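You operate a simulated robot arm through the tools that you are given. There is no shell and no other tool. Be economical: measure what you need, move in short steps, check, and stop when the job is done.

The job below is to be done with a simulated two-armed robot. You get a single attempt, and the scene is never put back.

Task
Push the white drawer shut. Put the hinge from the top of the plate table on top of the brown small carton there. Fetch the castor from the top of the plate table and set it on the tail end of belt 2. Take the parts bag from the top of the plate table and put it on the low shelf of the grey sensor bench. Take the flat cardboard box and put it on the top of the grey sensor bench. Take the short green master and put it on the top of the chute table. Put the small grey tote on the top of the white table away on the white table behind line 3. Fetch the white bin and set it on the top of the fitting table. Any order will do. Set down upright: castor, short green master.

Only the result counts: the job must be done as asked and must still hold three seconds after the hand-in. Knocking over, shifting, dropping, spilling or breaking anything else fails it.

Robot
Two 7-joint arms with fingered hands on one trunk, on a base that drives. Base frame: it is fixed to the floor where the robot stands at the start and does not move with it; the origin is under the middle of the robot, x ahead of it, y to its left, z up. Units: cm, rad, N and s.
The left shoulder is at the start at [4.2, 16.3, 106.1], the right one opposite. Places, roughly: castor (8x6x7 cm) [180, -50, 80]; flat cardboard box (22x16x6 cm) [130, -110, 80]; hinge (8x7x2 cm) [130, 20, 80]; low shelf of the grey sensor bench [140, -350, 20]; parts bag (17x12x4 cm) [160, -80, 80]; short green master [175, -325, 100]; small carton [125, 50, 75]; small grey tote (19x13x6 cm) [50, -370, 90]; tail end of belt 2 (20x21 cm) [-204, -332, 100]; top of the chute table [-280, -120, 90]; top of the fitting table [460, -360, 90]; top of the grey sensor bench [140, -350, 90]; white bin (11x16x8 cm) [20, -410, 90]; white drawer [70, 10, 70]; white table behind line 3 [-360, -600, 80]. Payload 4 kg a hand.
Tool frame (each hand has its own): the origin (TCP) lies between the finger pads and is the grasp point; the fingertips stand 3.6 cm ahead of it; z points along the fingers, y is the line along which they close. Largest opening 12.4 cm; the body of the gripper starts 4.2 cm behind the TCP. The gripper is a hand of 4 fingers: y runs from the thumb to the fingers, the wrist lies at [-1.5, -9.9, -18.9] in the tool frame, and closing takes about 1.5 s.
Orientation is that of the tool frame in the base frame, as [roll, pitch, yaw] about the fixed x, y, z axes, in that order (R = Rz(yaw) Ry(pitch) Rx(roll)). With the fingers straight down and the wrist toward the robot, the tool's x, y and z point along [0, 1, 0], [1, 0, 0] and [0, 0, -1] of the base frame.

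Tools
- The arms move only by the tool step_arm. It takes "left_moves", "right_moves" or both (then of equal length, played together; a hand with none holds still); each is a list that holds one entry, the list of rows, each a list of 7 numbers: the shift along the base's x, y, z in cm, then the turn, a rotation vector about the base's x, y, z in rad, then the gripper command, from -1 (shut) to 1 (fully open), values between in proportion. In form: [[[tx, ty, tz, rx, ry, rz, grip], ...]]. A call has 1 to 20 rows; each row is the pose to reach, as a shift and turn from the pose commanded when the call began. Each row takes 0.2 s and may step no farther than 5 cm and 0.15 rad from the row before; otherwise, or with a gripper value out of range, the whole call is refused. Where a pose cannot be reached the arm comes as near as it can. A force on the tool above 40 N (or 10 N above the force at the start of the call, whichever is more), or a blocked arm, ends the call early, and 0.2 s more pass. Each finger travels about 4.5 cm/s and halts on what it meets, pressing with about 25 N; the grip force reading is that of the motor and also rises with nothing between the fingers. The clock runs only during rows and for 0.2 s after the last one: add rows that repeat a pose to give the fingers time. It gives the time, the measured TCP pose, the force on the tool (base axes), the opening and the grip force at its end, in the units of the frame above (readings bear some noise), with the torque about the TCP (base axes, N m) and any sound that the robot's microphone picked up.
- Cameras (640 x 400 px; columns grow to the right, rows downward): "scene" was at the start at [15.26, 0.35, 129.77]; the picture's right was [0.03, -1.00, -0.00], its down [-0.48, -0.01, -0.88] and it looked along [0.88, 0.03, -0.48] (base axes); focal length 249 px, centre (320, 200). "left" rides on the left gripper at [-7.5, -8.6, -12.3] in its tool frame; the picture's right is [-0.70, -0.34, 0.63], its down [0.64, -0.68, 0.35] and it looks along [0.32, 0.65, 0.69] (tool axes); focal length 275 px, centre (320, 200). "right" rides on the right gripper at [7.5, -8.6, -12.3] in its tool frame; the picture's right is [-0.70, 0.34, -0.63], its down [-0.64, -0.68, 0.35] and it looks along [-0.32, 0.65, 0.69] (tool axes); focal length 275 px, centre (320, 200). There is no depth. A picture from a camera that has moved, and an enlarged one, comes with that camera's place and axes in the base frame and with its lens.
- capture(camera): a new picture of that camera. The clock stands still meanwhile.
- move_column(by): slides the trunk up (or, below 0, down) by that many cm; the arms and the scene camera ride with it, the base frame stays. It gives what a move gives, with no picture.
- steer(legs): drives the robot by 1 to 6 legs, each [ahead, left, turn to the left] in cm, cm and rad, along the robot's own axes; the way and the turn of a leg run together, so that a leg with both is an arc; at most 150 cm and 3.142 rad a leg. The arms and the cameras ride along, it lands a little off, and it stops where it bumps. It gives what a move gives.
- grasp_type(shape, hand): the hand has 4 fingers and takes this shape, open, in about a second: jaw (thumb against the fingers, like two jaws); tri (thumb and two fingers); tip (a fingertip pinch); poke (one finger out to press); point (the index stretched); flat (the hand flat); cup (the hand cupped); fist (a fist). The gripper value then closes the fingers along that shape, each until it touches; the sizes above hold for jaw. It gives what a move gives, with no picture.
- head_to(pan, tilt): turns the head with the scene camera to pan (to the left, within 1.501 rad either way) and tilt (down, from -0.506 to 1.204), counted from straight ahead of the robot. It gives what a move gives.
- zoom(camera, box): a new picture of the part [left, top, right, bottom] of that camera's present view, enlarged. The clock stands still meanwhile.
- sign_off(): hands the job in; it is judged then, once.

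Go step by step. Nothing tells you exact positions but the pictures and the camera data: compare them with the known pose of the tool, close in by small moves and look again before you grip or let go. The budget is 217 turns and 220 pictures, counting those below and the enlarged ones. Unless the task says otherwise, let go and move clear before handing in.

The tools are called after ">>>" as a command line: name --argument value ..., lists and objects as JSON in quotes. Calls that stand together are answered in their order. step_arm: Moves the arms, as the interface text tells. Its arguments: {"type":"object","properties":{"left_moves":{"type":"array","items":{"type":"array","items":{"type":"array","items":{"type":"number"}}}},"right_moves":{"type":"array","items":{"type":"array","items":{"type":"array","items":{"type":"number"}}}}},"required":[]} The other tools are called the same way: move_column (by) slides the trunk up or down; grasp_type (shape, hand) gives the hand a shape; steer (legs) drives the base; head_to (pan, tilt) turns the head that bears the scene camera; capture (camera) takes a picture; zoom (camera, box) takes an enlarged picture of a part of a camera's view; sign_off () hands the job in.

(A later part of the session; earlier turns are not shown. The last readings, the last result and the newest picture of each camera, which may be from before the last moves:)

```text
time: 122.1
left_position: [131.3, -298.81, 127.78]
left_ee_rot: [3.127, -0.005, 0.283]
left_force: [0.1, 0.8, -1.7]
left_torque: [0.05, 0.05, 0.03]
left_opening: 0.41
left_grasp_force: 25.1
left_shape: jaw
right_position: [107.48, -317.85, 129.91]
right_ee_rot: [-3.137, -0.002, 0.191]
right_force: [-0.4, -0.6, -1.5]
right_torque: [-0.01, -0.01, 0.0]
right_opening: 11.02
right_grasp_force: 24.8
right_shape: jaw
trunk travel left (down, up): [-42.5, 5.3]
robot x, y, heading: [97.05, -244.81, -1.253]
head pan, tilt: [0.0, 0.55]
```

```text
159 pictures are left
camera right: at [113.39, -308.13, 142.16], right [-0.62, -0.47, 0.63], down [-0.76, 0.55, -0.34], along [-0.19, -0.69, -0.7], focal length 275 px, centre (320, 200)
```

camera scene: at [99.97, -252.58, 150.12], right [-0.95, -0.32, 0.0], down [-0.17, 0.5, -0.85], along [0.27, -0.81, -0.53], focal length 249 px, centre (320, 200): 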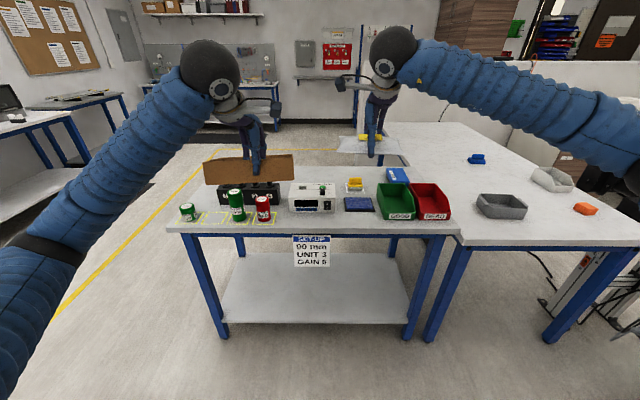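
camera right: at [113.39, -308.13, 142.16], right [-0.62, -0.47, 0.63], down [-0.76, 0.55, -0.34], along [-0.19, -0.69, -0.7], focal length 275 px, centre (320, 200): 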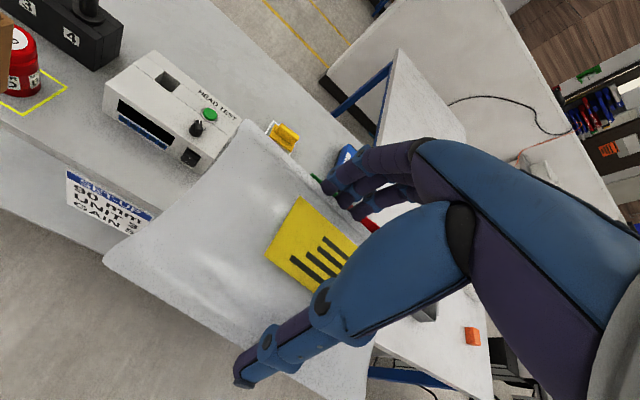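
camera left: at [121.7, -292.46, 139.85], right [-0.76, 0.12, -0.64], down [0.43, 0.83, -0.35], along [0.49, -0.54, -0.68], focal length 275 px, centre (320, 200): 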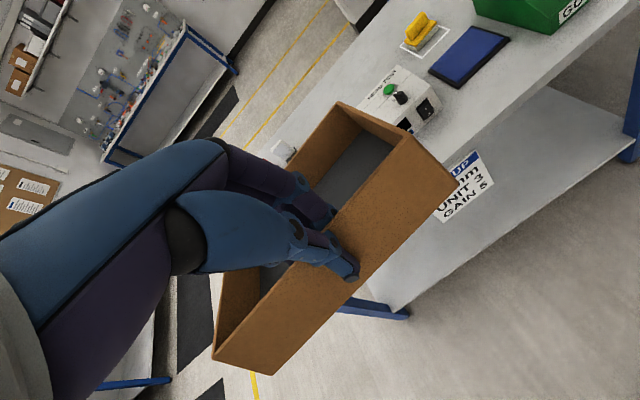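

>>> zoom --camera "scene" --box '[150, 140, 470, 340]'

>>> zoom --camera "scene" --box '[150, 150, 310, 250]'

```text
2.00 times, centred on (310, 240) of scene
camera zoom: at [99.97, -252.58, 150.12], right [-0.95, -0.32, 0.0], down [-0.17, 0.5, -0.85], along [0.27, -0.81, -0.53], focal length 498 px, centre (340, 120)
```

zoom: 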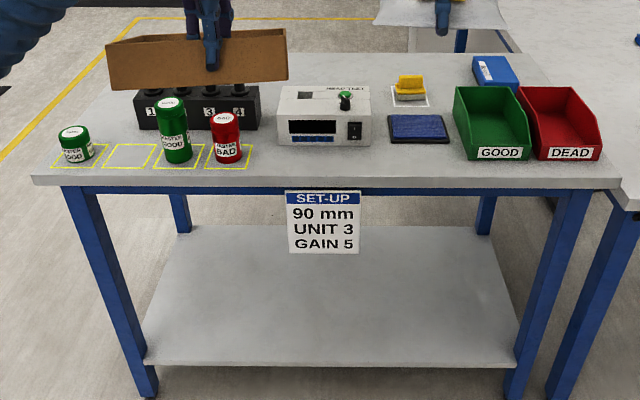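

```text
4.00 times, centred on (230, 200) of scene
camera zoom: at [99.97, -252.58, 150.12], right [-0.95, -0.32, 0.0], down [-0.17, 0.5, -0.85], along [0.27, -0.81, -0.53], focal length 996 px, centre (680, 200)
```

zoom: 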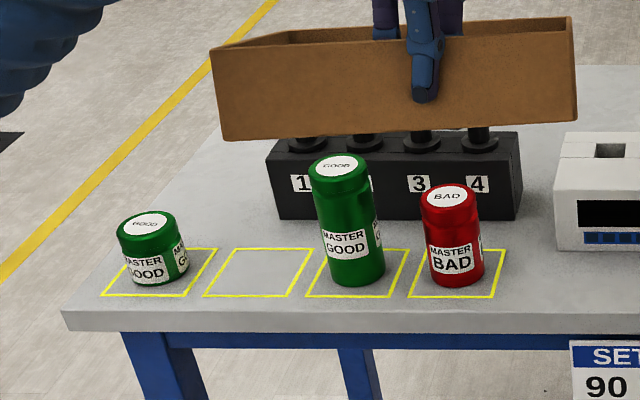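

The short green master is the leftmost can on the bench. There is about 35 cm of free top behind the white meter, so I drive up to place the tray there.

>>> steer --legs '[[42, -8, 0]]'

>>> head_to --pan 0.15 --tilt 0.75

>>> capture --camera "scene"

>>> capture --camera "left"

```text
time: 124.7
left_position: [137.06, -341.0, 127.71]
left_ee_rot: [3.128, -0.004, 0.284]
left_force: [0.5, -0.7, -1.6]
left_torque: [0.12, 0.08, -0.02]
left_opening: 0.41
left_grasp_force: 25.0
left_shape: jaw
right_position: [113.27, -360.3, 129.73]
right_ee_rot: [-3.137, -0.001, 0.194]
right_force: [-0.7, -0.6, -2.2]
right_torque: [0.03, -0.02, 0.0]
right_opening: 11.04
right_grasp_force: 25.1
right_shape: jaw
trunk travel left (down, up): [-42.5, 5.3]
robot x, y, heading: [102.58, -287.25, -1.248]
head pan, tilt: [0.0, 0.55]
```

```text
time: 125.5
left_position: [137.06, -341.06, 127.82]
left_ee_rot: [3.127, -0.004, 0.284]
left_force: [0.3, -0.3, -1.5]
left_torque: [0.11, 0.07, 0.0]
left_opening: 0.42
left_grasp_force: 25.5
left_shape: jaw
right_position: [113.43, -360.25, 129.82]
right_ee_rot: [-3.137, 0.0, 0.194]
right_force: [-0.6, -0.5, -1.1]
right_torque: [-0.02, -0.01, -0.03]
right_opening: 11.07
right_grasp_force: 24.8
right_shape: jaw
trunk travel left (down, up): [-42.5, 5.3]
robot x, y, heading: [103.33, -286.83, -1.25]
head pan, tilt: [0.15, 0.75]
```

```text
156 pictures are left
camera scene: at [106.59, -293.75, 148.38], right [-0.89, -0.46, 0.0], down [-0.31, 0.61, -0.73], along [0.33, -0.65, -0.69], focal length 249 px, centre (320, 200)
```

scene: 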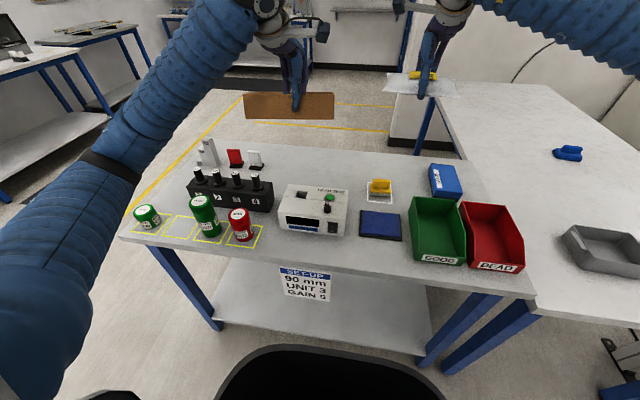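

```text
155 pictures are left
camera left: at [127.49, -334.74, 139.83], right [-0.76, 0.12, -0.64], down [0.43, 0.83, -0.35], along [0.49, -0.54, -0.68], focal length 275 px, centre (320, 200)
```

left: 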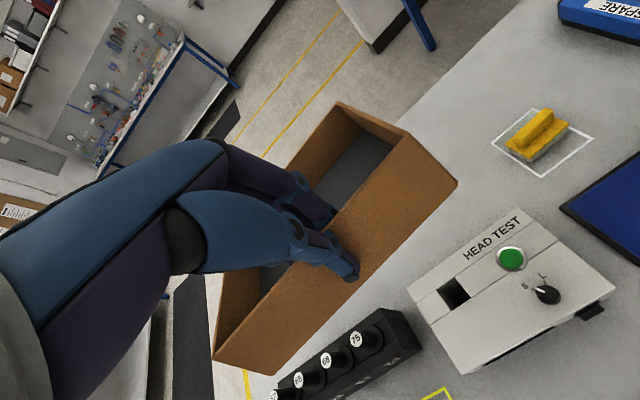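

Free region behind the meter is confirmed. I extend the tray over it and lower to just above the top.

>>> step_arm --left_moves '[[[1.3, -4.5, 0, 0, 0, 0.02, -1], [2.6, -9, 0, 0, 0, 0.02, -1], [3.9, -13.7, 0, 0, 0, 0.02, -1], [3.9, -13.7, -5, 0, 0, 0.02, -1], [3.9, -13.7, -10, 0, 0, 0.02, -1], [3.9, -13.7, -15, 0, 0, 0.02, -1], [3.9, -13.7, -20, 0, 0, 0.02, -1], [3.9, -13.7, -24, 0, 0, 0.02, -1], [3.9, -13.7, -27, 0, 0, 0.02, -1]]]'

>>> zoom --camera "scene" --box '[180, 80, 420, 240]'

>>> capture --camera "left"

```text
time: 127.5
left_position: [140.63, -354.49, 100.91]
left_ee_rot: [3.127, -0.005, 0.303]
left_force: [-0.5, 0.2, -0.8]
left_torque: [0.04, 0.04, -0.01]
left_opening: 0.41
left_grasp_force: 24.8
left_shape: jaw
right_position: [113.01, -359.93, 130.09]
right_ee_rot: [-3.14, -0.004, 0.192]
right_force: [-1.5, -0.4, 0.0]
right_torque: [-0.03, -0.03, 0.0]
right_opening: 11.03
right_grasp_force: 25.0
right_shape: jaw
trunk travel left (down, up): [-42.5, 5.3]
robot x, y, heading: [103.13, -287.38, -1.249]
head pan, tilt: [0.15, 0.75]
```

```text
2.50 times, centred on (300, 160) of scene
camera zoom: at [106.31, -293.38, 148.37], right [-0.89, -0.46, 0.0], down [-0.31, 0.61, -0.73], along [0.33, -0.65, -0.69], focal length 622 px, centre (370, 300)
```

zoom: 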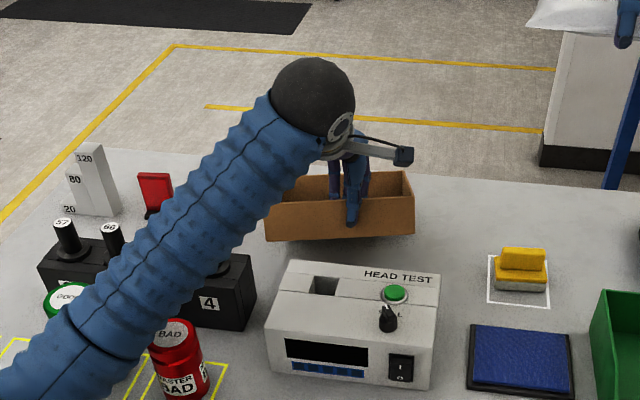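

```text
153 pictures are left
camera left: at [130.91, -348.36, 112.86], right [-0.76, 0.1, -0.64], down [0.42, 0.84, -0.35], along [0.5, -0.53, -0.68], focal length 275 px, centre (320, 200)
```

left: 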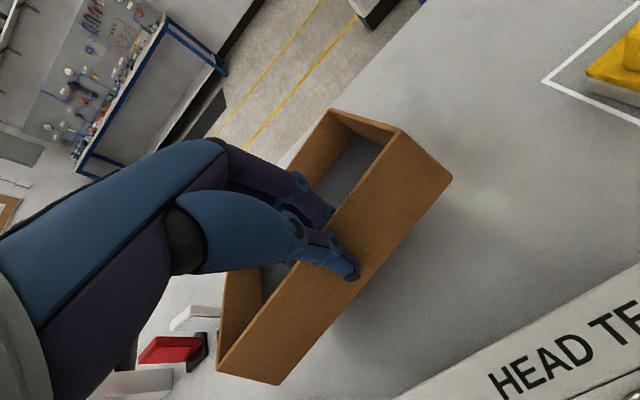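

Position is good. I lower in small steps until the tray touches.

>>> step_arm --left_moves '[[[0, 0.5, -1.5, 0, 0, 0, -1], [0, 0.5, -3, 0, 0, 0, -1], [0, 0.5, -4, 0, 0, 0, -1], [0, 0.5, -4.5, 0, 0, 0, -1], [0, 0.5, -5, 0, 0, 0, -1], [0, 0.5, -5, 0, 0, 0, -1]]]'

>>> zoom --camera "scene" --box '[240, 120, 360, 195]'

```text
time: 129.1
left_position: [142.45, -354.46, 99.52]
left_ee_rot: [3.069, -0.005, 0.321]
left_force: [0.3, -0.6, -2.1]
left_torque: [0.13, 0.1, -0.03]
left_opening: 0.4
left_grasp_force: 24.6
left_shape: jaw
right_position: [113.22, -359.7, 129.81]
right_ee_rot: [-3.137, -0.005, 0.198]
right_force: [0.8, -0.7, -2.1]
right_torque: [0.02, 0.07, 0.04]
right_opening: 11.06
right_grasp_force: 25.2
right_shape: jaw
trunk travel left (down, up): [-42.5, 5.3]
robot x, y, heading: [103.03, -287.07, -1.244]
head pan, tilt: [0.15, 0.75]
stopped in row 6 (left hand): the arm was blocked; the commanded pose is now the measured one
```

```text
5.33 times, centred on (300, 158) of scene
camera zoom: at [106.18, -293.25, 148.19], right [-0.89, -0.46, 0.0], down [-0.31, 0.61, -0.73], along [0.34, -0.65, -0.68], focal length 1328 px, centre (427, 427)
```

zoom: 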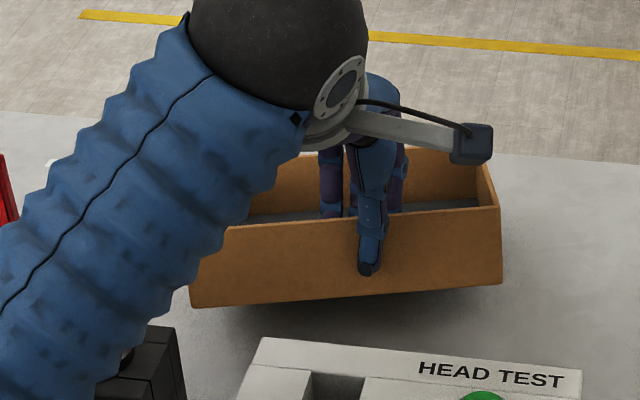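

The forearm met something again. I raise and check the cans and posts.

>>> step_arm --left_moves '[[[0, 0, 4, 0, 0, 0, -1], [0, 0, 8, 0, 0, 0, -1], [0, 0, 13, 0.03, 0, 0, -1], [0, 0, 18, 0.06, 0, 0, -1], [0, 0, 23, 0.06, 0, 0, -1]]]'

>>> capture --camera "scene"

>>> zoom --camera "scene" --box '[110, 120, 350, 270]'

```text
time: 130.3
left_position: [142.08, -354.65, 121.42]
left_ee_rot: [-3.135, -0.023, 0.315]
left_force: [-0.5, 0.6, -2.0]
left_torque: [0.09, 0.1, -0.01]
left_opening: 0.36
left_grasp_force: 25.1
left_shape: jaw
right_position: [113.36, -359.98, 130.0]
right_ee_rot: [-3.138, -0.001, 0.195]
right_force: [0.0, 0.5, -0.6]
right_torque: [-0.03, -0.01, 0.05]
right_opening: 11.04
right_grasp_force: 25.0
right_shape: jaw
trunk travel left (down, up): [-42.5, 5.3]
robot x, y, heading: [102.98, -287.05, -1.247]
head pan, tilt: [0.15, 0.75]
```

```text
151 pictures are left
camera scene: at [106.57, -293.52, 148.4], right [-0.89, -0.46, 0.0], down [-0.31, 0.61, -0.73], along [0.33, -0.65, -0.69], focal length 249 px, centre (320, 200)
```

scene: 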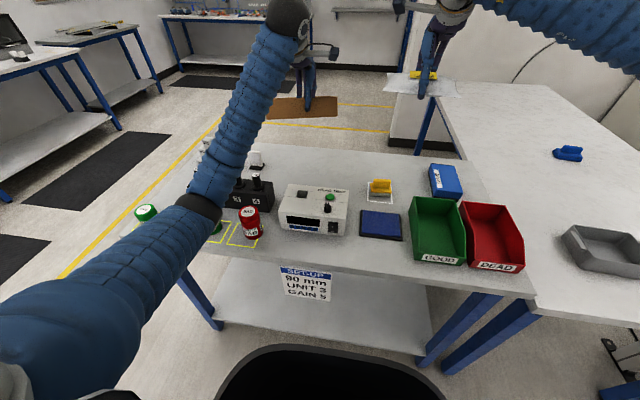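

```text
2.67 times, centred on (230, 195) of scene
camera zoom: at [106.57, -293.52, 148.4], right [-0.89, -0.46, 0.0], down [-0.31, 0.61, -0.73], along [0.33, -0.65, -0.69], focal length 664 px, centre (560, 213)
```

zoom: 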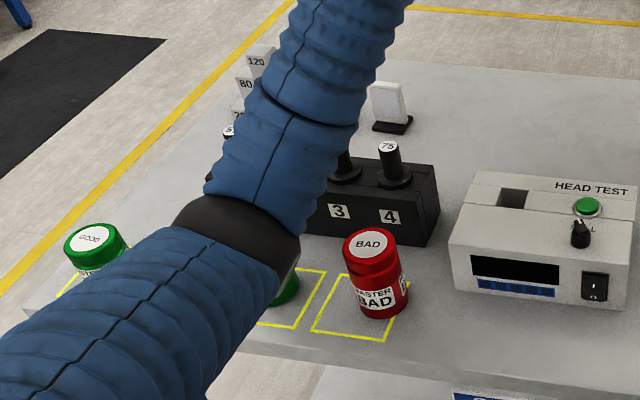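

The red can looks displaced by about 2 cm from its square. I raise fully, back off and inspect before doing anything else.

>>> move_column --by 5

>>> steer --legs '[[-25, 0, 0]]'

>>> head_to --pan 0.15 --tilt 0.6

>>> capture --camera "scene"

>>> zoom --camera "scene" --box '[140, 100, 300, 200]'

```text
time: 131.2
left_position: [142.12, -354.75, 126.37]
left_ee_rot: [-3.132, -0.022, 0.314]
left_force: [-0.1, -1.2, -1.5]
left_torque: [0.1, 0.07, 0.04]
left_opening: 0.39
left_grasp_force: 24.6
left_shape: jaw
right_position: [113.44, -360.07, 134.86]
right_ee_rot: [-3.137, 0.0, 0.195]
right_force: [0.0, 0.4, -1.9]
right_torque: [-0.04, 0.04, 0.0]
right_opening: 11.04
right_grasp_force: 25.0
right_shape: jaw
trunk travel left (down, up): [-47.5, 0.3]
robot x, y, heading: [103.22, -286.94, -1.246]
head pan, tilt: [0.15, 0.75]
```

```text
time: 133.0
left_position: [134.05, -331.02, 126.26]
left_ee_rot: [-3.135, -0.02, 0.313]
left_force: [-0.4, -0.3, -2.6]
left_torque: [0.07, 0.09, 0.01]
left_opening: 0.37
left_grasp_force: 25.1
left_shape: jaw
right_position: [105.34, -336.38, 134.95]
right_ee_rot: [-3.136, -0.001, 0.192]
right_force: [-0.2, 0.3, -0.2]
right_torque: [0.02, -0.03, 0.03]
right_opening: 11.02
right_grasp_force: 24.6
right_shape: jaw
trunk travel left (down, up): [-47.5, 0.3]
robot x, y, heading: [95.07, -263.21, -1.254]
head pan, tilt: [0.15, 0.75]
```

```text
time: 133.7
left_position: [134.06, -331.0, 126.19]
left_ee_rot: [-3.134, -0.02, 0.311]
left_force: [-0.3, 0.2, -2.2]
left_torque: [0.03, 0.04, 0.02]
left_opening: 0.37
left_grasp_force: 25.1
left_shape: jaw
right_position: [105.34, -336.27, 134.93]
right_ee_rot: [-3.138, 0.0, 0.191]
right_force: [0.4, -0.9, -0.9]
right_torque: [-0.01, 0.0, 0.0]
right_opening: 11.04
right_grasp_force: 25.2
right_shape: jaw
trunk travel left (down, up): [-47.5, 0.3]
robot x, y, heading: [94.99, -263.31, -1.249]
head pan, tilt: [0.15, 0.6]
```

```text
149 pictures are left
camera scene: at [98.75, -270.0, 154.66], right [-0.89, -0.45, 0.0], down [-0.26, 0.5, -0.82], along [0.38, -0.73, -0.57], focal length 249 px, centre (320, 200)
```

scene: 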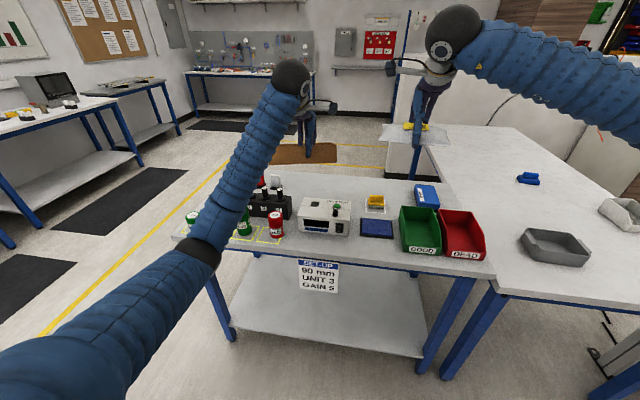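

```text
4.00 times, centred on (220, 150) of scene
camera zoom: at [98.75, -270.0, 154.66], right [-0.89, -0.45, 0.0], down [-0.26, 0.5, -0.82], along [0.38, -0.73, -0.57], focal length 996 px, centre (720, 400)
```

zoom: 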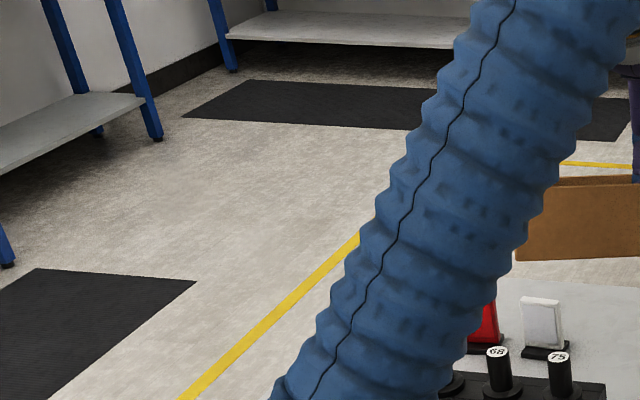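

>>> zoom --camera "scene" --box '[170, 170, 330, 270]'

```text
4.00 times, centred on (250, 220) of scene
camera zoom: at [98.75, -270.0, 154.66], right [-0.89, -0.45, 0.0], down [-0.26, 0.5, -0.82], along [0.38, -0.73, -0.57], focal length 996 px, centre (600, 120)
```

zoom: 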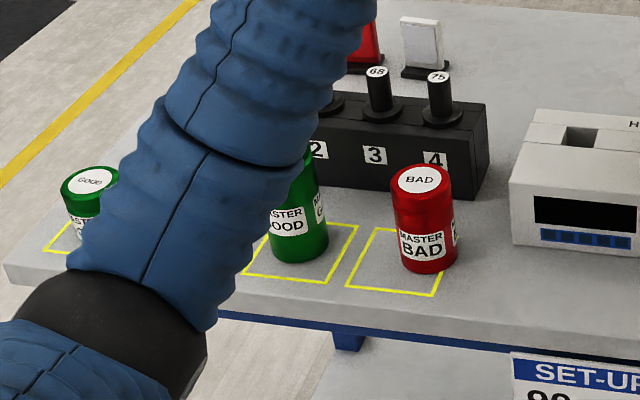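

The red can is about 2.4 cm off its square; I'll set it back once a hand is free. I'll place the tray from farther off with a straighter, higher arm.

>>> steer --legs '[[15, -10, 0]]'

>>> capture --camera "scene"

```text
time: 135.2
left_position: [129.33, -348.38, 126.22]
left_ee_rot: [-3.132, -0.021, 0.314]
left_force: [0.4, -1.2, -1.9]
left_torque: [0.04, 0.06, -0.01]
left_opening: 0.41
left_grasp_force: 24.7
left_shape: jaw
right_position: [100.52, -353.84, 134.82]
right_ee_rot: [-3.136, -0.001, 0.193]
right_force: [0.1, -0.3, -1.3]
right_torque: [0.04, 0.01, 0.02]
right_opening: 11.04
right_grasp_force: 25.3
right_shape: jaw
trunk travel left (down, up): [-47.5, 0.3]
robot x, y, heading: [90.57, -280.56, -1.25]
head pan, tilt: [0.15, 0.6]
```

```text
146 pictures are left
camera scene: at [94.02, -287.51, 154.66], right [-0.89, -0.45, 0.0], down [-0.26, 0.5, -0.82], along [0.38, -0.73, -0.57], focal length 249 px, centre (320, 200)
```

scene: 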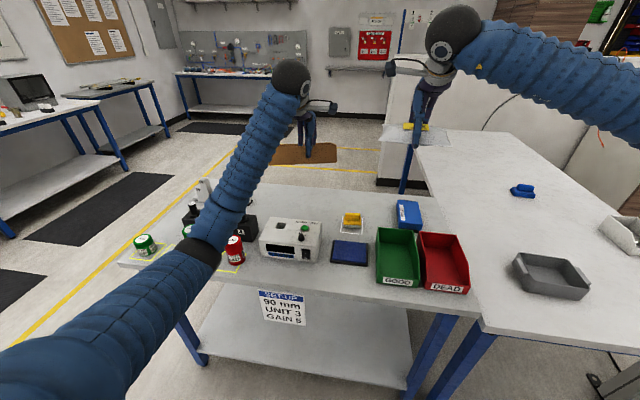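

>>> step_arm --left_moves '[[[2.9, -2.6, 0, 0, 0, 0, -1], [5.8, -5.2, 0, 0, 0, 0, -1], [8.8, -7.8, 0, 0, 0, 0, -1], [8.8, -7.8, -5, 0, 0, 0, -1], [8.8, -7.8, -10, 0, 0, 0, -1], [8.8, -7.8, -15, 0, 0, 0, -1], [8.8, -7.8, -20, 0, 0, 0, -1]]]'

>>> capture --camera "scene"

```text
time: 136.8
left_position: [138.28, -356.26, 106.14]
left_ee_rot: [-3.134, -0.021, 0.311]
left_force: [-0.8, -0.8, 0.0]
left_torque: [0.04, 0.06, -0.01]
left_opening: 0.36
left_grasp_force: 25.2
left_shape: jaw
right_position: [100.68, -353.79, 134.87]
right_ee_rot: [-3.137, -0.001, 0.194]
right_force: [-0.5, 0.1, -0.5]
right_torque: [0.01, 0.0, -0.01]
right_opening: 11.01
right_grasp_force: 25.3
right_shape: jaw
trunk travel left (down, up): [-47.5, 0.3]
robot x, y, heading: [90.28, -280.27, -1.251]
head pan, tilt: [0.15, 0.6]
```

```text
145 pictures are left
camera scene: at [94.08, -287.51, 154.65], right [-0.89, -0.45, 0.0], down [-0.26, 0.5, -0.82], along [0.37, -0.73, -0.57], focal length 249 px, centre (320, 200)
```

scene: 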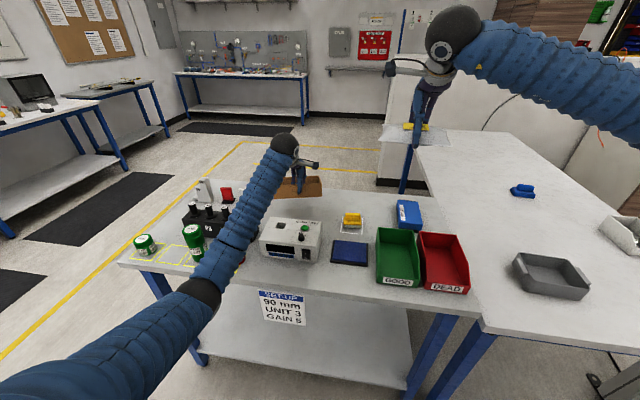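

The elbow is now clear of the bench. I lower slowly to contact.

>>> step_arm --left_moves '[[[0, 0, -4, 0, 0, 0, -1], [0, 0, -7, 0, 0, 0, -1], [0, 0, -9, 0, 0, 0, -1], [0, 0, -9.6, 0, 0, 0, -1], [0, 0, -10.2, 0, 0, 0, -1], [0, 0, -10.2, 0, 0, 0, -1]]]'

>>> zoom --camera "scene" --box '[220, 140, 380, 280]'

>>> capture --camera "left"

```text
time: 138.2
left_position: [137.99, -356.25, 96.02]
left_ee_rot: [-3.136, -0.021, 0.312]
left_force: [-1.0, 1.6, 3.5]
left_torque: [-0.43, -0.24, -0.07]
left_opening: 0.49
left_grasp_force: 25.0
left_shape: jaw
right_position: [100.58, -353.63, 134.92]
right_ee_rot: [-3.135, 0.001, 0.192]
right_force: [0.4, 0.6, -2.0]
right_torque: [-0.01, -0.02, 0.0]
right_opening: 11.0
right_grasp_force: 24.7
right_shape: jaw
trunk travel left (down, up): [-47.5, 0.3]
robot x, y, heading: [90.44, -280.28, -1.247]
head pan, tilt: [0.15, 0.6]
```

```text
2.86 times, centred on (300, 210) of scene
camera zoom: at [94.0, -287.39, 154.66], right [-0.89, -0.45, 0.0], down [-0.26, 0.5, -0.82], along [0.38, -0.73, -0.57], focal length 711 px, centre (377, 171)
```

zoom: 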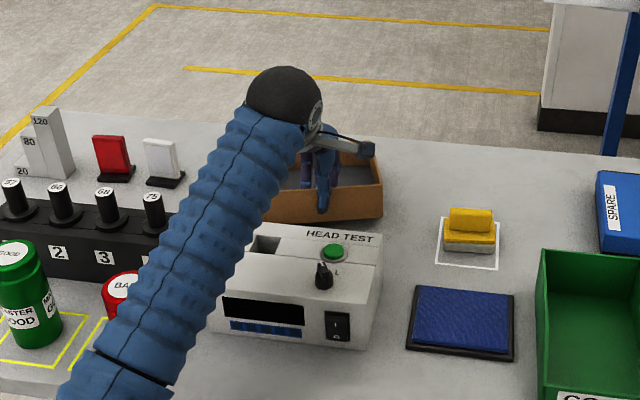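

```text
143 pictures are left
camera left: at [128.18, -350.47, 108.18], right [-0.75, 0.12, -0.65], down [0.41, 0.85, -0.33], along [0.51, -0.51, -0.69], focal length 275 px, centre (320, 200)
```

left: 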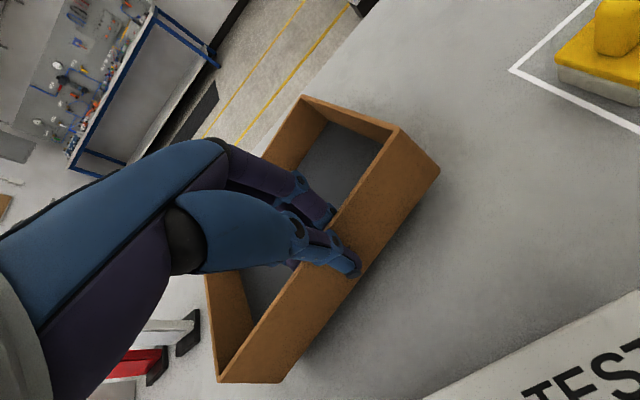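

>>> step_arm --left_moves '[[[0, 0, -0.3, 0, 0, 0, -1], [0, 0, -0.6, 0, 0, 0, -1], [0, 0, -0.6, 0, 0, 0, -1]]]'

>>> capture --camera "left"

```text
time: 139.0
left_position: [138.11, -356.19, 95.5]
left_ee_rot: [-3.134, -0.021, 0.312]
left_force: [-1.5, 2.0, 4.3]
left_torque: [-0.57, -0.33, -0.09]
left_opening: 0.56
left_grasp_force: 24.8
left_shape: jaw
right_position: [100.48, -353.61, 134.91]
right_ee_rot: [-3.136, -0.003, 0.191]
right_force: [0.5, -0.3, -1.3]
right_torque: [-0.01, -0.01, 0.0]
right_opening: 11.03
right_grasp_force: 24.8
right_shape: jaw
trunk travel left (down, up): [-47.5, 0.3]
robot x, y, heading: [90.3, -280.44, -1.247]
head pan, tilt: [0.15, 0.6]
```

```text
142 pictures are left
camera left: at [128.15, -350.47, 107.62], right [-0.75, 0.12, -0.65], down [0.41, 0.85, -0.33], along [0.51, -0.51, -0.69], focal length 275 px, centre (320, 200)
```

left: 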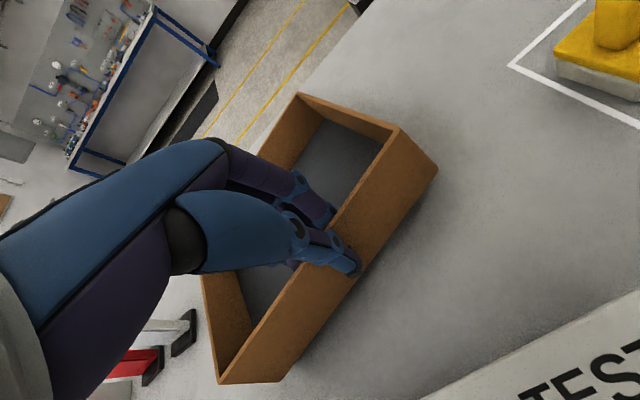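

>>> step_arm --left_moves '[[[0, 0, -0.4, 0, 0, 0, -1], [0, 0, -0.8, 0, 0, 0, -1], [0, 0, -1.2, 0, 0, 0, -1], [0, 0, -1.2, 0, 0, 0, -1]]]'

>>> capture --camera "left"

```text
time: 140.0
left_position: [138.04, -356.04, 94.31]
left_ee_rot: [-3.135, -0.021, 0.312]
left_force: [-1.9, 1.5, 5.6]
left_torque: [-0.68, -0.4, -0.13]
left_opening: 0.73
left_grasp_force: 25.3
left_shape: jaw
right_position: [100.53, -353.59, 134.84]
right_ee_rot: [-3.137, -0.003, 0.192]
right_force: [0.7, -0.4, -0.8]
right_torque: [0.01, -0.01, -0.01]
right_opening: 11.04
right_grasp_force: 24.7
right_shape: jaw
trunk travel left (down, up): [-47.5, 0.3]
robot x, y, heading: [90.11, -280.48, -1.249]
head pan, tilt: [0.15, 0.6]
```

```text
141 pictures are left
camera left: at [128.15, -350.45, 106.42], right [-0.75, 0.12, -0.65], down [0.41, 0.85, -0.33], along [0.51, -0.51, -0.69], focal length 275 px, centre (320, 200)
```

left: 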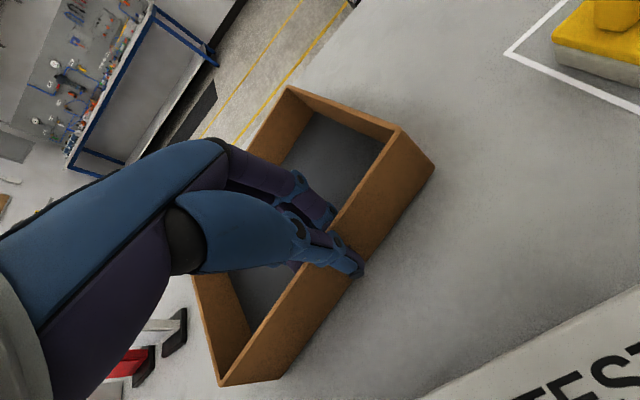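

>>> step_arm --left_moves '[[[0, 0, -0.4, 0, 0, 0, -1], [0, 0, -0.7, 0, 0, 0, -1], [0, 0, -0.7, 0, 0, 0, -0.8], [0, 0, -0.7, 0, 0, 0, -0.6], [0, 0, -0.7, 0, 0, 0, -0.4], [0, 0, -0.7, 0, 0, 0, -0.2], [0, 0, -0.7, 0, 0, 0, 0], [0, 0, -0.7, 0, 0, 0, 0.2], [0, 0, -0.7, 0, 0, 0, 0.2]]]'

>>> capture --camera "left"

```text
time: 142.0
left_position: [138.1, -356.3, 93.6]
left_ee_rot: [-3.132, -0.021, 0.311]
left_force: [-0.3, 0.6, 0.2]
left_torque: [0.0, -0.02, 0.02]
left_opening: 7.39
left_grasp_force: 0.1
left_shape: jaw
right_position: [100.54, -353.69, 134.81]
right_ee_rot: [-3.137, 0.001, 0.194]
right_force: [0.0, 1.1, -1.3]
right_torque: [0.01, -0.03, -0.01]
right_opening: 11.05
right_grasp_force: 25.0
right_shape: jaw
trunk travel left (down, up): [-47.5, 0.3]
robot x, y, heading: [90.2, -280.06, -1.252]
head pan, tilt: [0.15, 0.6]
```

```text
140 pictures are left
camera left: at [128.18, -350.5, 105.67], right [-0.75, 0.12, -0.65], down [0.41, 0.85, -0.33], along [0.51, -0.51, -0.69], focal length 275 px, centre (320, 200)
```

left: 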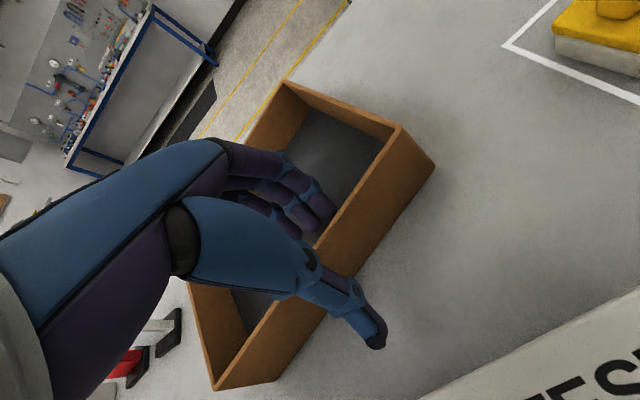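

The tray rests on the bench. I raise the left hand straight up.

>>> step_arm --left_moves '[[[0, 0, 3, 0, 0, 0, 0.2], [0, 0, 7, 0, 0, 0, 0.3], [0, 0, 12, 0, 0, 0, 0.6], [0, 0, 17, 0, 0, 0, 1], [0, 0, 22, 0, 0, 0, 1], [0, 0, 27, 0, 0, 0, 1], [0, 0, 32, 0, 0, 0, 1]]]'

>>> capture --camera "left"

>>> capture --camera "scene"

```text
time: 143.6
left_position: [138.26, -356.25, 125.62]
left_ee_rot: [-3.132, -0.022, 0.313]
left_force: [-1.0, -0.3, -0.1]
left_torque: [0.0, -0.04, 0.02]
left_opening: 12.38
left_grasp_force: 0.0
left_shape: jaw
right_position: [100.54, -353.75, 134.87]
right_ee_rot: [-3.137, -0.003, 0.192]
right_force: [0.0, 0.0, -1.7]
right_torque: [0.02, 0.0, -0.03]
right_opening: 11.01
right_grasp_force: 24.9
right_shape: jaw
trunk travel left (down, up): [-47.5, 0.3]
robot x, y, heading: [90.34, -280.51, -1.244]
head pan, tilt: [0.15, 0.6]
```

```text
139 pictures are left
camera left: at [128.23, -350.56, 137.79], right [-0.75, 0.12, -0.65], down [0.41, 0.85, -0.33], along [0.51, -0.51, -0.69], focal length 275 px, centre (320, 200)
```

left: 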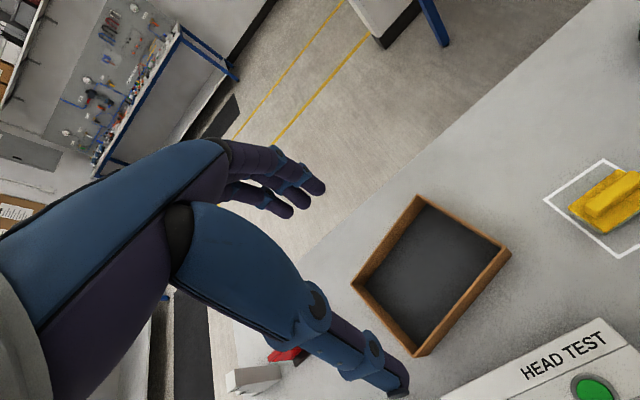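

```text
138 pictures are left
camera scene: at [93.97, -287.4, 154.67], right [-0.89, -0.45, 0.0], down [-0.26, 0.5, -0.82], along [0.38, -0.73, -0.57], focal length 249 px, centre (320, 200)
```

scene: 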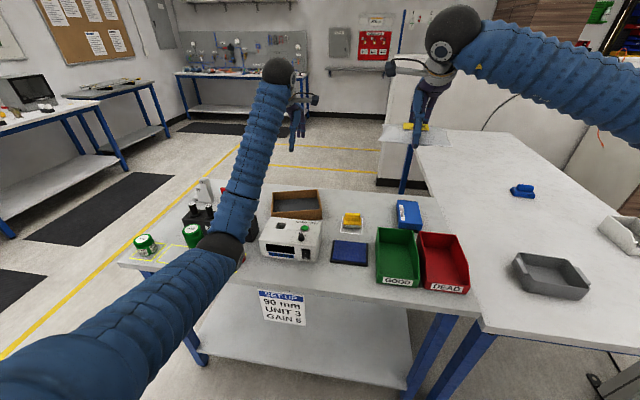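

The tray is well placed. Now I set the red can back: I reposition so the left hand can reach it with a straight arm.

>>> steer --legs '[[-18, 21, 0]]'

>>> head_to --pan 0.0 --tilt 0.6

>>> capture --camera "left"

>>> zoom --camera "scene" --box '[170, 130, 410, 280]'

```text
time: 145.6
left_position: [152.32, -332.73, 125.69]
left_ee_rot: [-3.135, -0.021, 0.311]
left_force: [0.0, 0.7, 0.3]
left_torque: [-0.02, -0.01, 0.0]
left_opening: 12.37
left_grasp_force: 0.0
left_shape: jaw
right_position: [114.68, -330.08, 134.77]
right_ee_rot: [-3.136, -0.001, 0.191]
right_force: [0.1, 0.5, -1.1]
right_torque: [-0.01, -0.01, 0.01]
right_opening: 11.02
right_grasp_force: 25.4
right_shape: jaw
trunk travel left (down, up): [-47.5, 0.3]
robot x, y, heading: [104.39, -256.83, -1.25]
head pan, tilt: [0.15, 0.6]
```

```text
time: 146.3
left_position: [152.25, -332.65, 125.56]
left_ee_rot: [-3.133, -0.022, 0.31]
left_force: [-0.5, 0.6, 0.5]
left_torque: [-0.03, 0.02, -0.01]
left_opening: 12.36
left_grasp_force: 0.1
left_shape: jaw
right_position: [114.65, -330.01, 134.85]
right_ee_rot: [-3.135, 0.001, 0.19]
right_force: [0.5, 0.1, -1.6]
right_torque: [0.0, 0.0, 0.02]
right_opening: 11.04
right_grasp_force: 25.0
right_shape: jaw
trunk travel left (down, up): [-47.5, 0.3]
robot x, y, heading: [104.28, -256.55, -1.251]
head pan, tilt: [0.0, 0.6]
```

```text
137 pictures are left
camera left: at [142.34, -326.94, 137.78], right [-0.75, 0.12, -0.65], down [0.41, 0.85, -0.33], along [0.51, -0.51, -0.69], focal length 275 px, centre (320, 200)
```

left: 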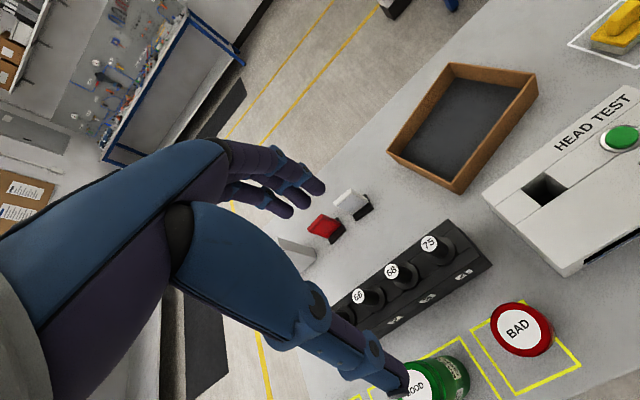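

```text
2.67 times, centred on (290, 205) of scene
camera zoom: at [107.0, -264.22, 154.66], right [-0.95, -0.32, 0.0], down [-0.18, 0.54, -0.83], along [0.26, -0.78, -0.56], focal length 664 px, centre (400, 187)
```

zoom: 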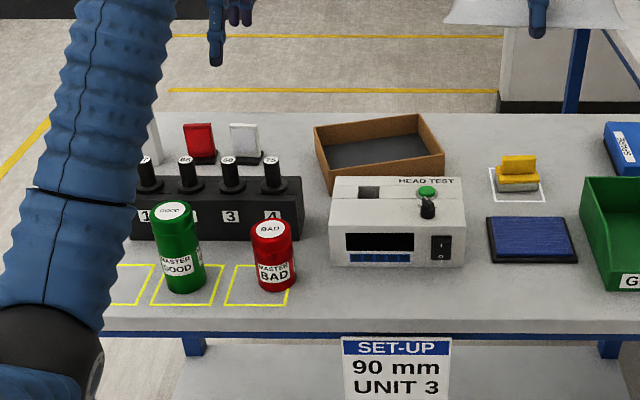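

Red can top is at about (146.8, −327.6); the square's centre is about (149, −326.2). I bring the left hand down over it.

>>> step_arm --left_moves '[[[-2.7, 2.6, 0, 0, 0, 0, 1], [-5.4, 5.1, 0, 0, 0, 0, 1], [-5.4, 5.1, -4.5, 0, 0, 0, 1], [-5.4, 5.1, -9, 0, 0, 0, 1], [-5.4, 5.1, -13.5, 0, 0, 0, 1], [-5.4, 5.1, -18, 0, 0, 0, 1]]]'

>>> capture --camera "left"

>>> zoom --camera "scene" --box '[170, 130, 410, 280]'

```text
time: 147.7
left_position: [146.74, -327.68, 107.55]
left_ee_rot: [-3.135, -0.02, 0.31]
left_force: [0.4, 0.2, 0.4]
left_torque: [0.01, 0.0, 0.0]
left_opening: 12.36
left_grasp_force: 0.1
left_shape: jaw
right_position: [114.72, -330.08, 134.83]
right_ee_rot: [-3.137, 0.002, 0.191]
right_force: [0.2, 0.8, -1.8]
right_torque: [0.01, 0.0, -0.02]
right_opening: 11.01
right_grasp_force: 24.8
right_shape: jaw
trunk travel left (down, up): [-47.5, 0.3]
robot x, y, heading: [104.46, -257.02, -1.251]
head pan, tilt: [0.0, 0.6]
```

```text
135 pictures are left
camera left: at [136.88, -321.88, 119.77], right [-0.75, 0.12, -0.65], down [0.41, 0.85, -0.33], along [0.51, -0.51, -0.69], focal length 275 px, centre (320, 200)
```

left: 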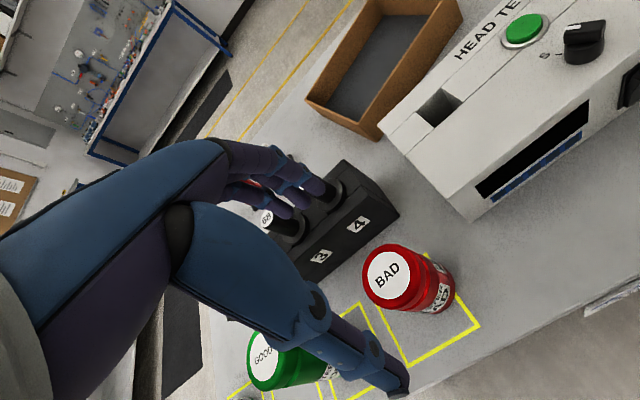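

```text
2.67 times, centred on (290, 205) of scene
camera zoom: at [107.02, -264.31, 154.65], right [-0.95, -0.31, 0.0], down [-0.18, 0.54, -0.82], along [0.26, -0.78, -0.57], focal length 664 px, centre (400, 187)
```

zoom: 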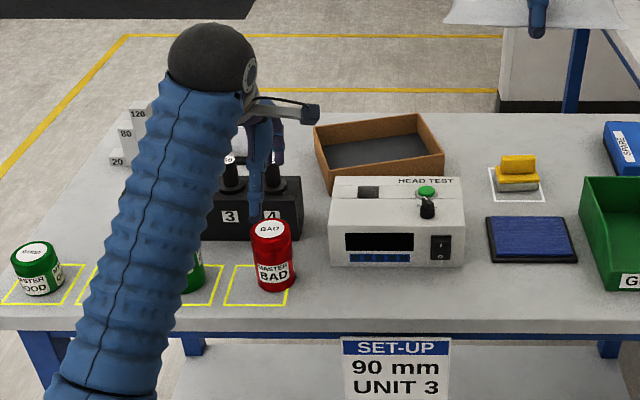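

>>> step_arm --left_moves '[[[-0.3, 0.3, -4, 0, 0, 0, 1], [-0.3, 0.3, -8, 0, 0, 0, 1], [-0.3, 0.3, -10.8, 0, 0, 0, 1], [-0.3, 0.3, -10.8, 0, 0, 0, 0.6], [-0.3, 0.3, -10.8, 0, 0, 0, 0.4], [-0.3, 0.3, -10.8, 0, 0, 0, 0.2], [-0.3, 0.3, -10.8, 0, 0, 0, 0], [-0.3, 0.3, -10.8, 0, 0, 0, -0.2], [-0.3, 0.3, -10.8, 0, 0, 0, -0.3], [-0.3, 0.3, -10.8, 0, 0, 0, -0.3]]]'

>>> capture --camera "left"

>>> zoom --camera "scene" --box '[170, 130, 410, 280]'

```text
time: 149.9
left_position: [146.54, -327.35, 96.88]
left_ee_rot: [-3.133, -0.021, 0.31]
left_force: [0.7, -3.2, 7.0]
left_torque: [-0.6, -0.24, -0.05]
left_opening: 6.31
left_grasp_force: 24.9
left_shape: jaw
right_position: [114.57, -330.14, 134.92]
right_ee_rot: [-3.137, 0.001, 0.191]
right_force: [0.1, -0.7, -0.4]
right_torque: [-0.03, -0.04, 0.02]
right_opening: 11.02
right_grasp_force: 24.8
right_shape: jaw
trunk travel left (down, up): [-47.5, 0.3]
robot x, y, heading: [104.77, -256.81, -1.249]
head pan, tilt: [0.0, 0.6]
```

```text
133 pictures are left
camera left: at [136.57, -321.54, 109.03], right [-0.75, 0.12, -0.65], down [0.41, 0.85, -0.33], along [0.51, -0.51, -0.69], focal length 275 px, centre (320, 200)
```

left: 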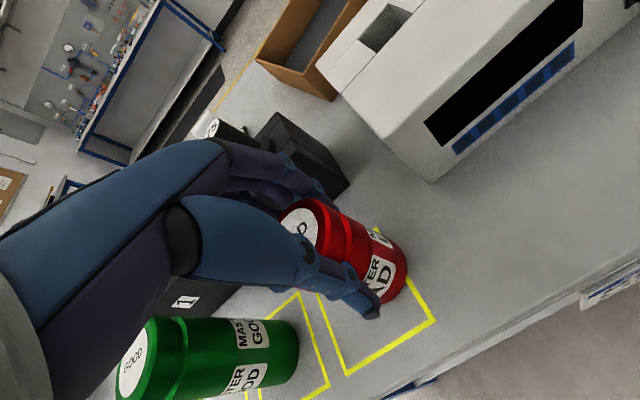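

```text
2.67 times, centred on (290, 205) of scene
camera zoom: at [106.92, -264.28, 154.66], right [-0.95, -0.31, 0.0], down [-0.18, 0.54, -0.82], along [0.26, -0.78, -0.57], focal length 664 px, centre (400, 187)
```

zoom: 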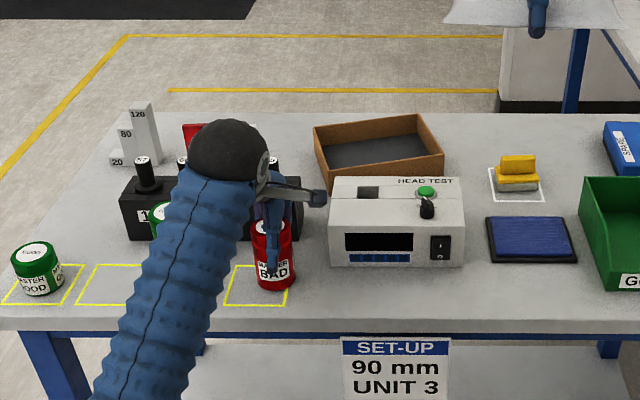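

Gripped. I lift it a few mm, shift it back over the centre of its square and set it down.

>>> step_arm --left_moves '[[[0, 0, 0.4, 0, 0, 0, -0.4], [0, 0, 0.8, 0, 0, 0, -0.4], [1, 0.75, 0.8, 0, 0, 0, -0.4], [2, 1.5, 0.8, 0, 0, 0, -0.4], [2, 1.5, 0.8, 0, 0, 0, -0.4]]]'

>>> capture --camera "left"

>>> zoom --camera "scene" --box '[210, 180, 330, 255]'

```text
time: 151.1
left_position: [148.53, -325.83, 97.6]
left_ee_rot: [-3.134, -0.021, 0.311]
left_force: [0.8, 0.6, -4.0]
left_torque: [0.03, 0.01, 0.01]
left_opening: 6.21
left_grasp_force: 25.1
left_shape: jaw
right_position: [114.66, -330.11, 134.84]
right_ee_rot: [-3.138, -0.002, 0.192]
right_force: [-0.1, -0.6, -1.9]
right_torque: [0.0, 0.0, 0.0]
right_opening: 11.03
right_grasp_force: 25.1
right_shape: jaw
trunk travel left (down, up): [-47.5, 0.3]
robot x, y, heading: [104.21, -256.75, -1.252]
head pan, tilt: [0.0, 0.6]
```

```text
131 pictures are left
camera left: at [138.56, -320.1, 109.74], right [-0.75, 0.12, -0.65], down [0.41, 0.85, -0.33], along [0.51, -0.51, -0.69], focal length 275 px, centre (320, 200)
```

left: 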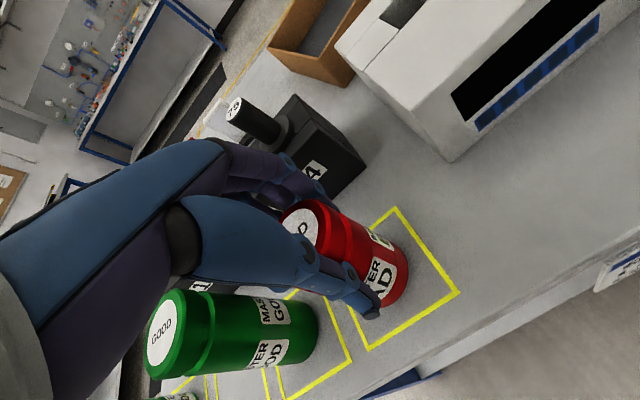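

```text
5.33 times, centred on (270, 218) of scene
camera zoom: at [106.94, -264.34, 154.65], right [-0.95, -0.31, 0.0], down [-0.18, 0.54, -0.82], along [0.26, -0.78, -0.57], focal length 1328 px, centre (587, 107)
```

zoom: 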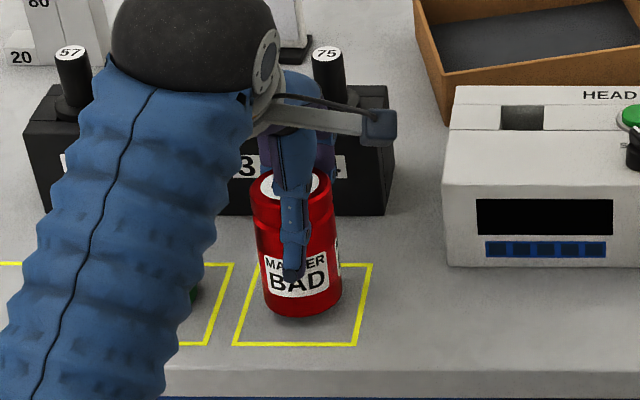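

Centred on its square. I set it down and release.

>>> step_arm --left_moves '[[[0, 0.2, -0.4, 0, 0, 0, -0.4], [0, 0.2, -0.75, 0, 0, 0, -0.4], [0, 0.2, -0.75, 0, 0, 0, 0.1], [0, 0.2, -0.75, 0, 0, 0, 0.3], [0, 0.2, -0.75, 0, 0, 0, 0.6], [0, 0.2, -0.75, 0, 0, 0, 1], [0, 0.2, -0.75, 0, 0, 0, 1], [0, 0.2, 3, 0, 0, 0, 1], [0, 0.2, 7, 0, 0, 0, 1], [0, 0.2, 12, 0, 0, 0, 1], [0, 0.2, 17, 0, 0, 0, 1], [0, 0.2, 22, 0, 0, 0, 1], [0, 0.2, 27, 0, 0, 0, 1]]]'

>>> zoom --camera "scene" --box '[170, 130, 410, 280]'

```text
time: 153.9
left_position: [148.4, -325.63, 124.58]
left_ee_rot: [-3.132, -0.021, 0.31]
left_force: [0.2, 0.4, 0.8]
left_torque: [-0.01, -0.03, -0.01]
left_opening: 12.36
left_grasp_force: 0.0
left_shape: jaw
right_position: [114.58, -330.04, 134.86]
right_ee_rot: [-3.138, 0.001, 0.19]
right_force: [-0.8, -0.4, -1.8]
right_torque: [-0.01, 0.01, -0.02]
right_opening: 11.02
right_grasp_force: 25.2
right_shape: jaw
trunk travel left (down, up): [-47.5, 0.3]
robot x, y, heading: [104.28, -256.93, -1.249]
head pan, tilt: [0.0, 0.6]
```

```text
2.67 times, centred on (290, 205) of scene
camera zoom: at [106.93, -264.27, 154.67], right [-0.95, -0.31, 0.0], down [-0.18, 0.54, -0.82], along [0.26, -0.78, -0.57], focal length 664 px, centre (400, 187)
```

zoom: 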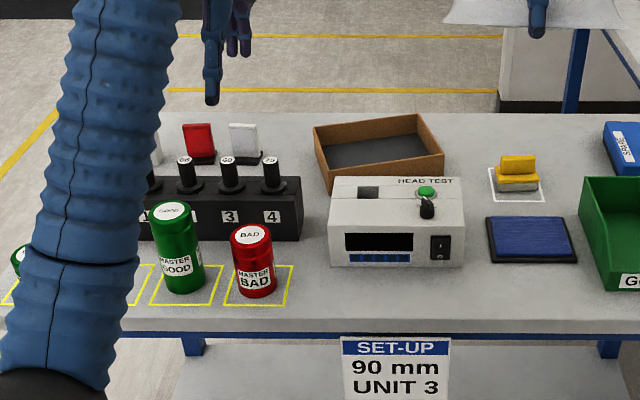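

The red can is back. Now the bag to the low shelf: I tuck the left hand up and in, back off and lower the trunk.

>>> step_arm --left_moves '[[[0, 0, 5, 0, 0, 0, 1], [0, 0, 10, 0, 0, 0, 1], [-1, 3.5, 13, 0, 0, 0, 1], [-2.2, 7, 16, 0, 0, 0, 1], [-3.4, 10.5, 19, 0, 0, 0, 1], [-4.6, 14, 22, 0, 0, 0, 1], [-5.8, 17.5, 25, 0, 0, 0, 1], [-6.3, 19, 29, 0, 0, 0, 1]]]'

>>> steer --legs '[[-26, 0, 0]]'

>>> move_column --by -42

>>> capture --camera "scene"

```text
time: 155.7
left_position: [142.02, -306.36, 153.75]
left_ee_rot: [-3.134, -0.021, 0.31]
left_force: [0.2, -0.6, 0.4]
left_torque: [0.0, -0.01, 0.01]
left_opening: 12.4
left_grasp_force: 0.0
left_shape: jaw
right_position: [114.5, -330.12, 134.92]
right_ee_rot: [-3.136, -0.002, 0.19]
right_force: [0.4, 0.4, -1.6]
right_torque: [-0.01, 0.01, 0.0]
right_opening: 11.01
right_grasp_force: 24.3
right_shape: jaw
trunk travel left (down, up): [-47.5, 0.3]
robot x, y, heading: [104.47, -256.9, -1.249]
head pan, tilt: [0.0, 0.6]
```

```text
time: 157.5
left_position: [134.19, -282.01, 153.55]
left_ee_rot: [-3.133, -0.022, 0.31]
left_force: [0.3, 0.6, 0.0]
left_torque: [0.03, -0.01, -0.03]
left_opening: 12.37
left_grasp_force: 0.2
left_shape: jaw
right_position: [106.51, -305.78, 134.85]
right_ee_rot: [-3.135, 0.0, 0.191]
right_force: [0.4, -0.5, -1.1]
right_torque: [-0.03, -0.02, 0.0]
right_opening: 11.02
right_grasp_force: 24.9
right_shape: jaw
trunk travel left (down, up): [-47.5, 0.3]
robot x, y, heading: [96.29, -232.24, -1.253]
head pan, tilt: [0.0, 0.6]
```

```text
refused: -42 is not a number from -40 to 40
```

```text
128 pictures are left
camera scene: at [98.88, -239.91, 154.65], right [-0.95, -0.31, 0.0], down [-0.18, 0.54, -0.82], along [0.26, -0.78, -0.57], focal length 249 px, centre (320, 200)
```

scene: 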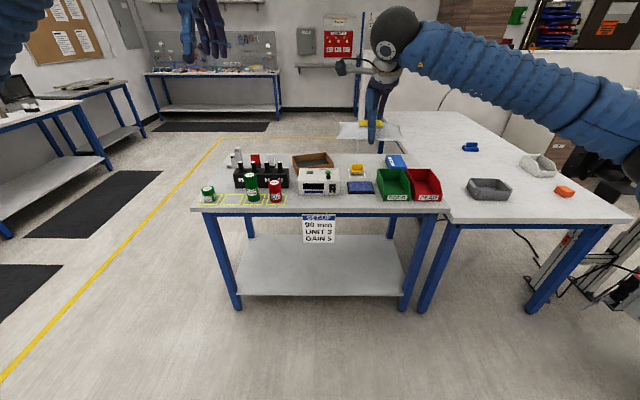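

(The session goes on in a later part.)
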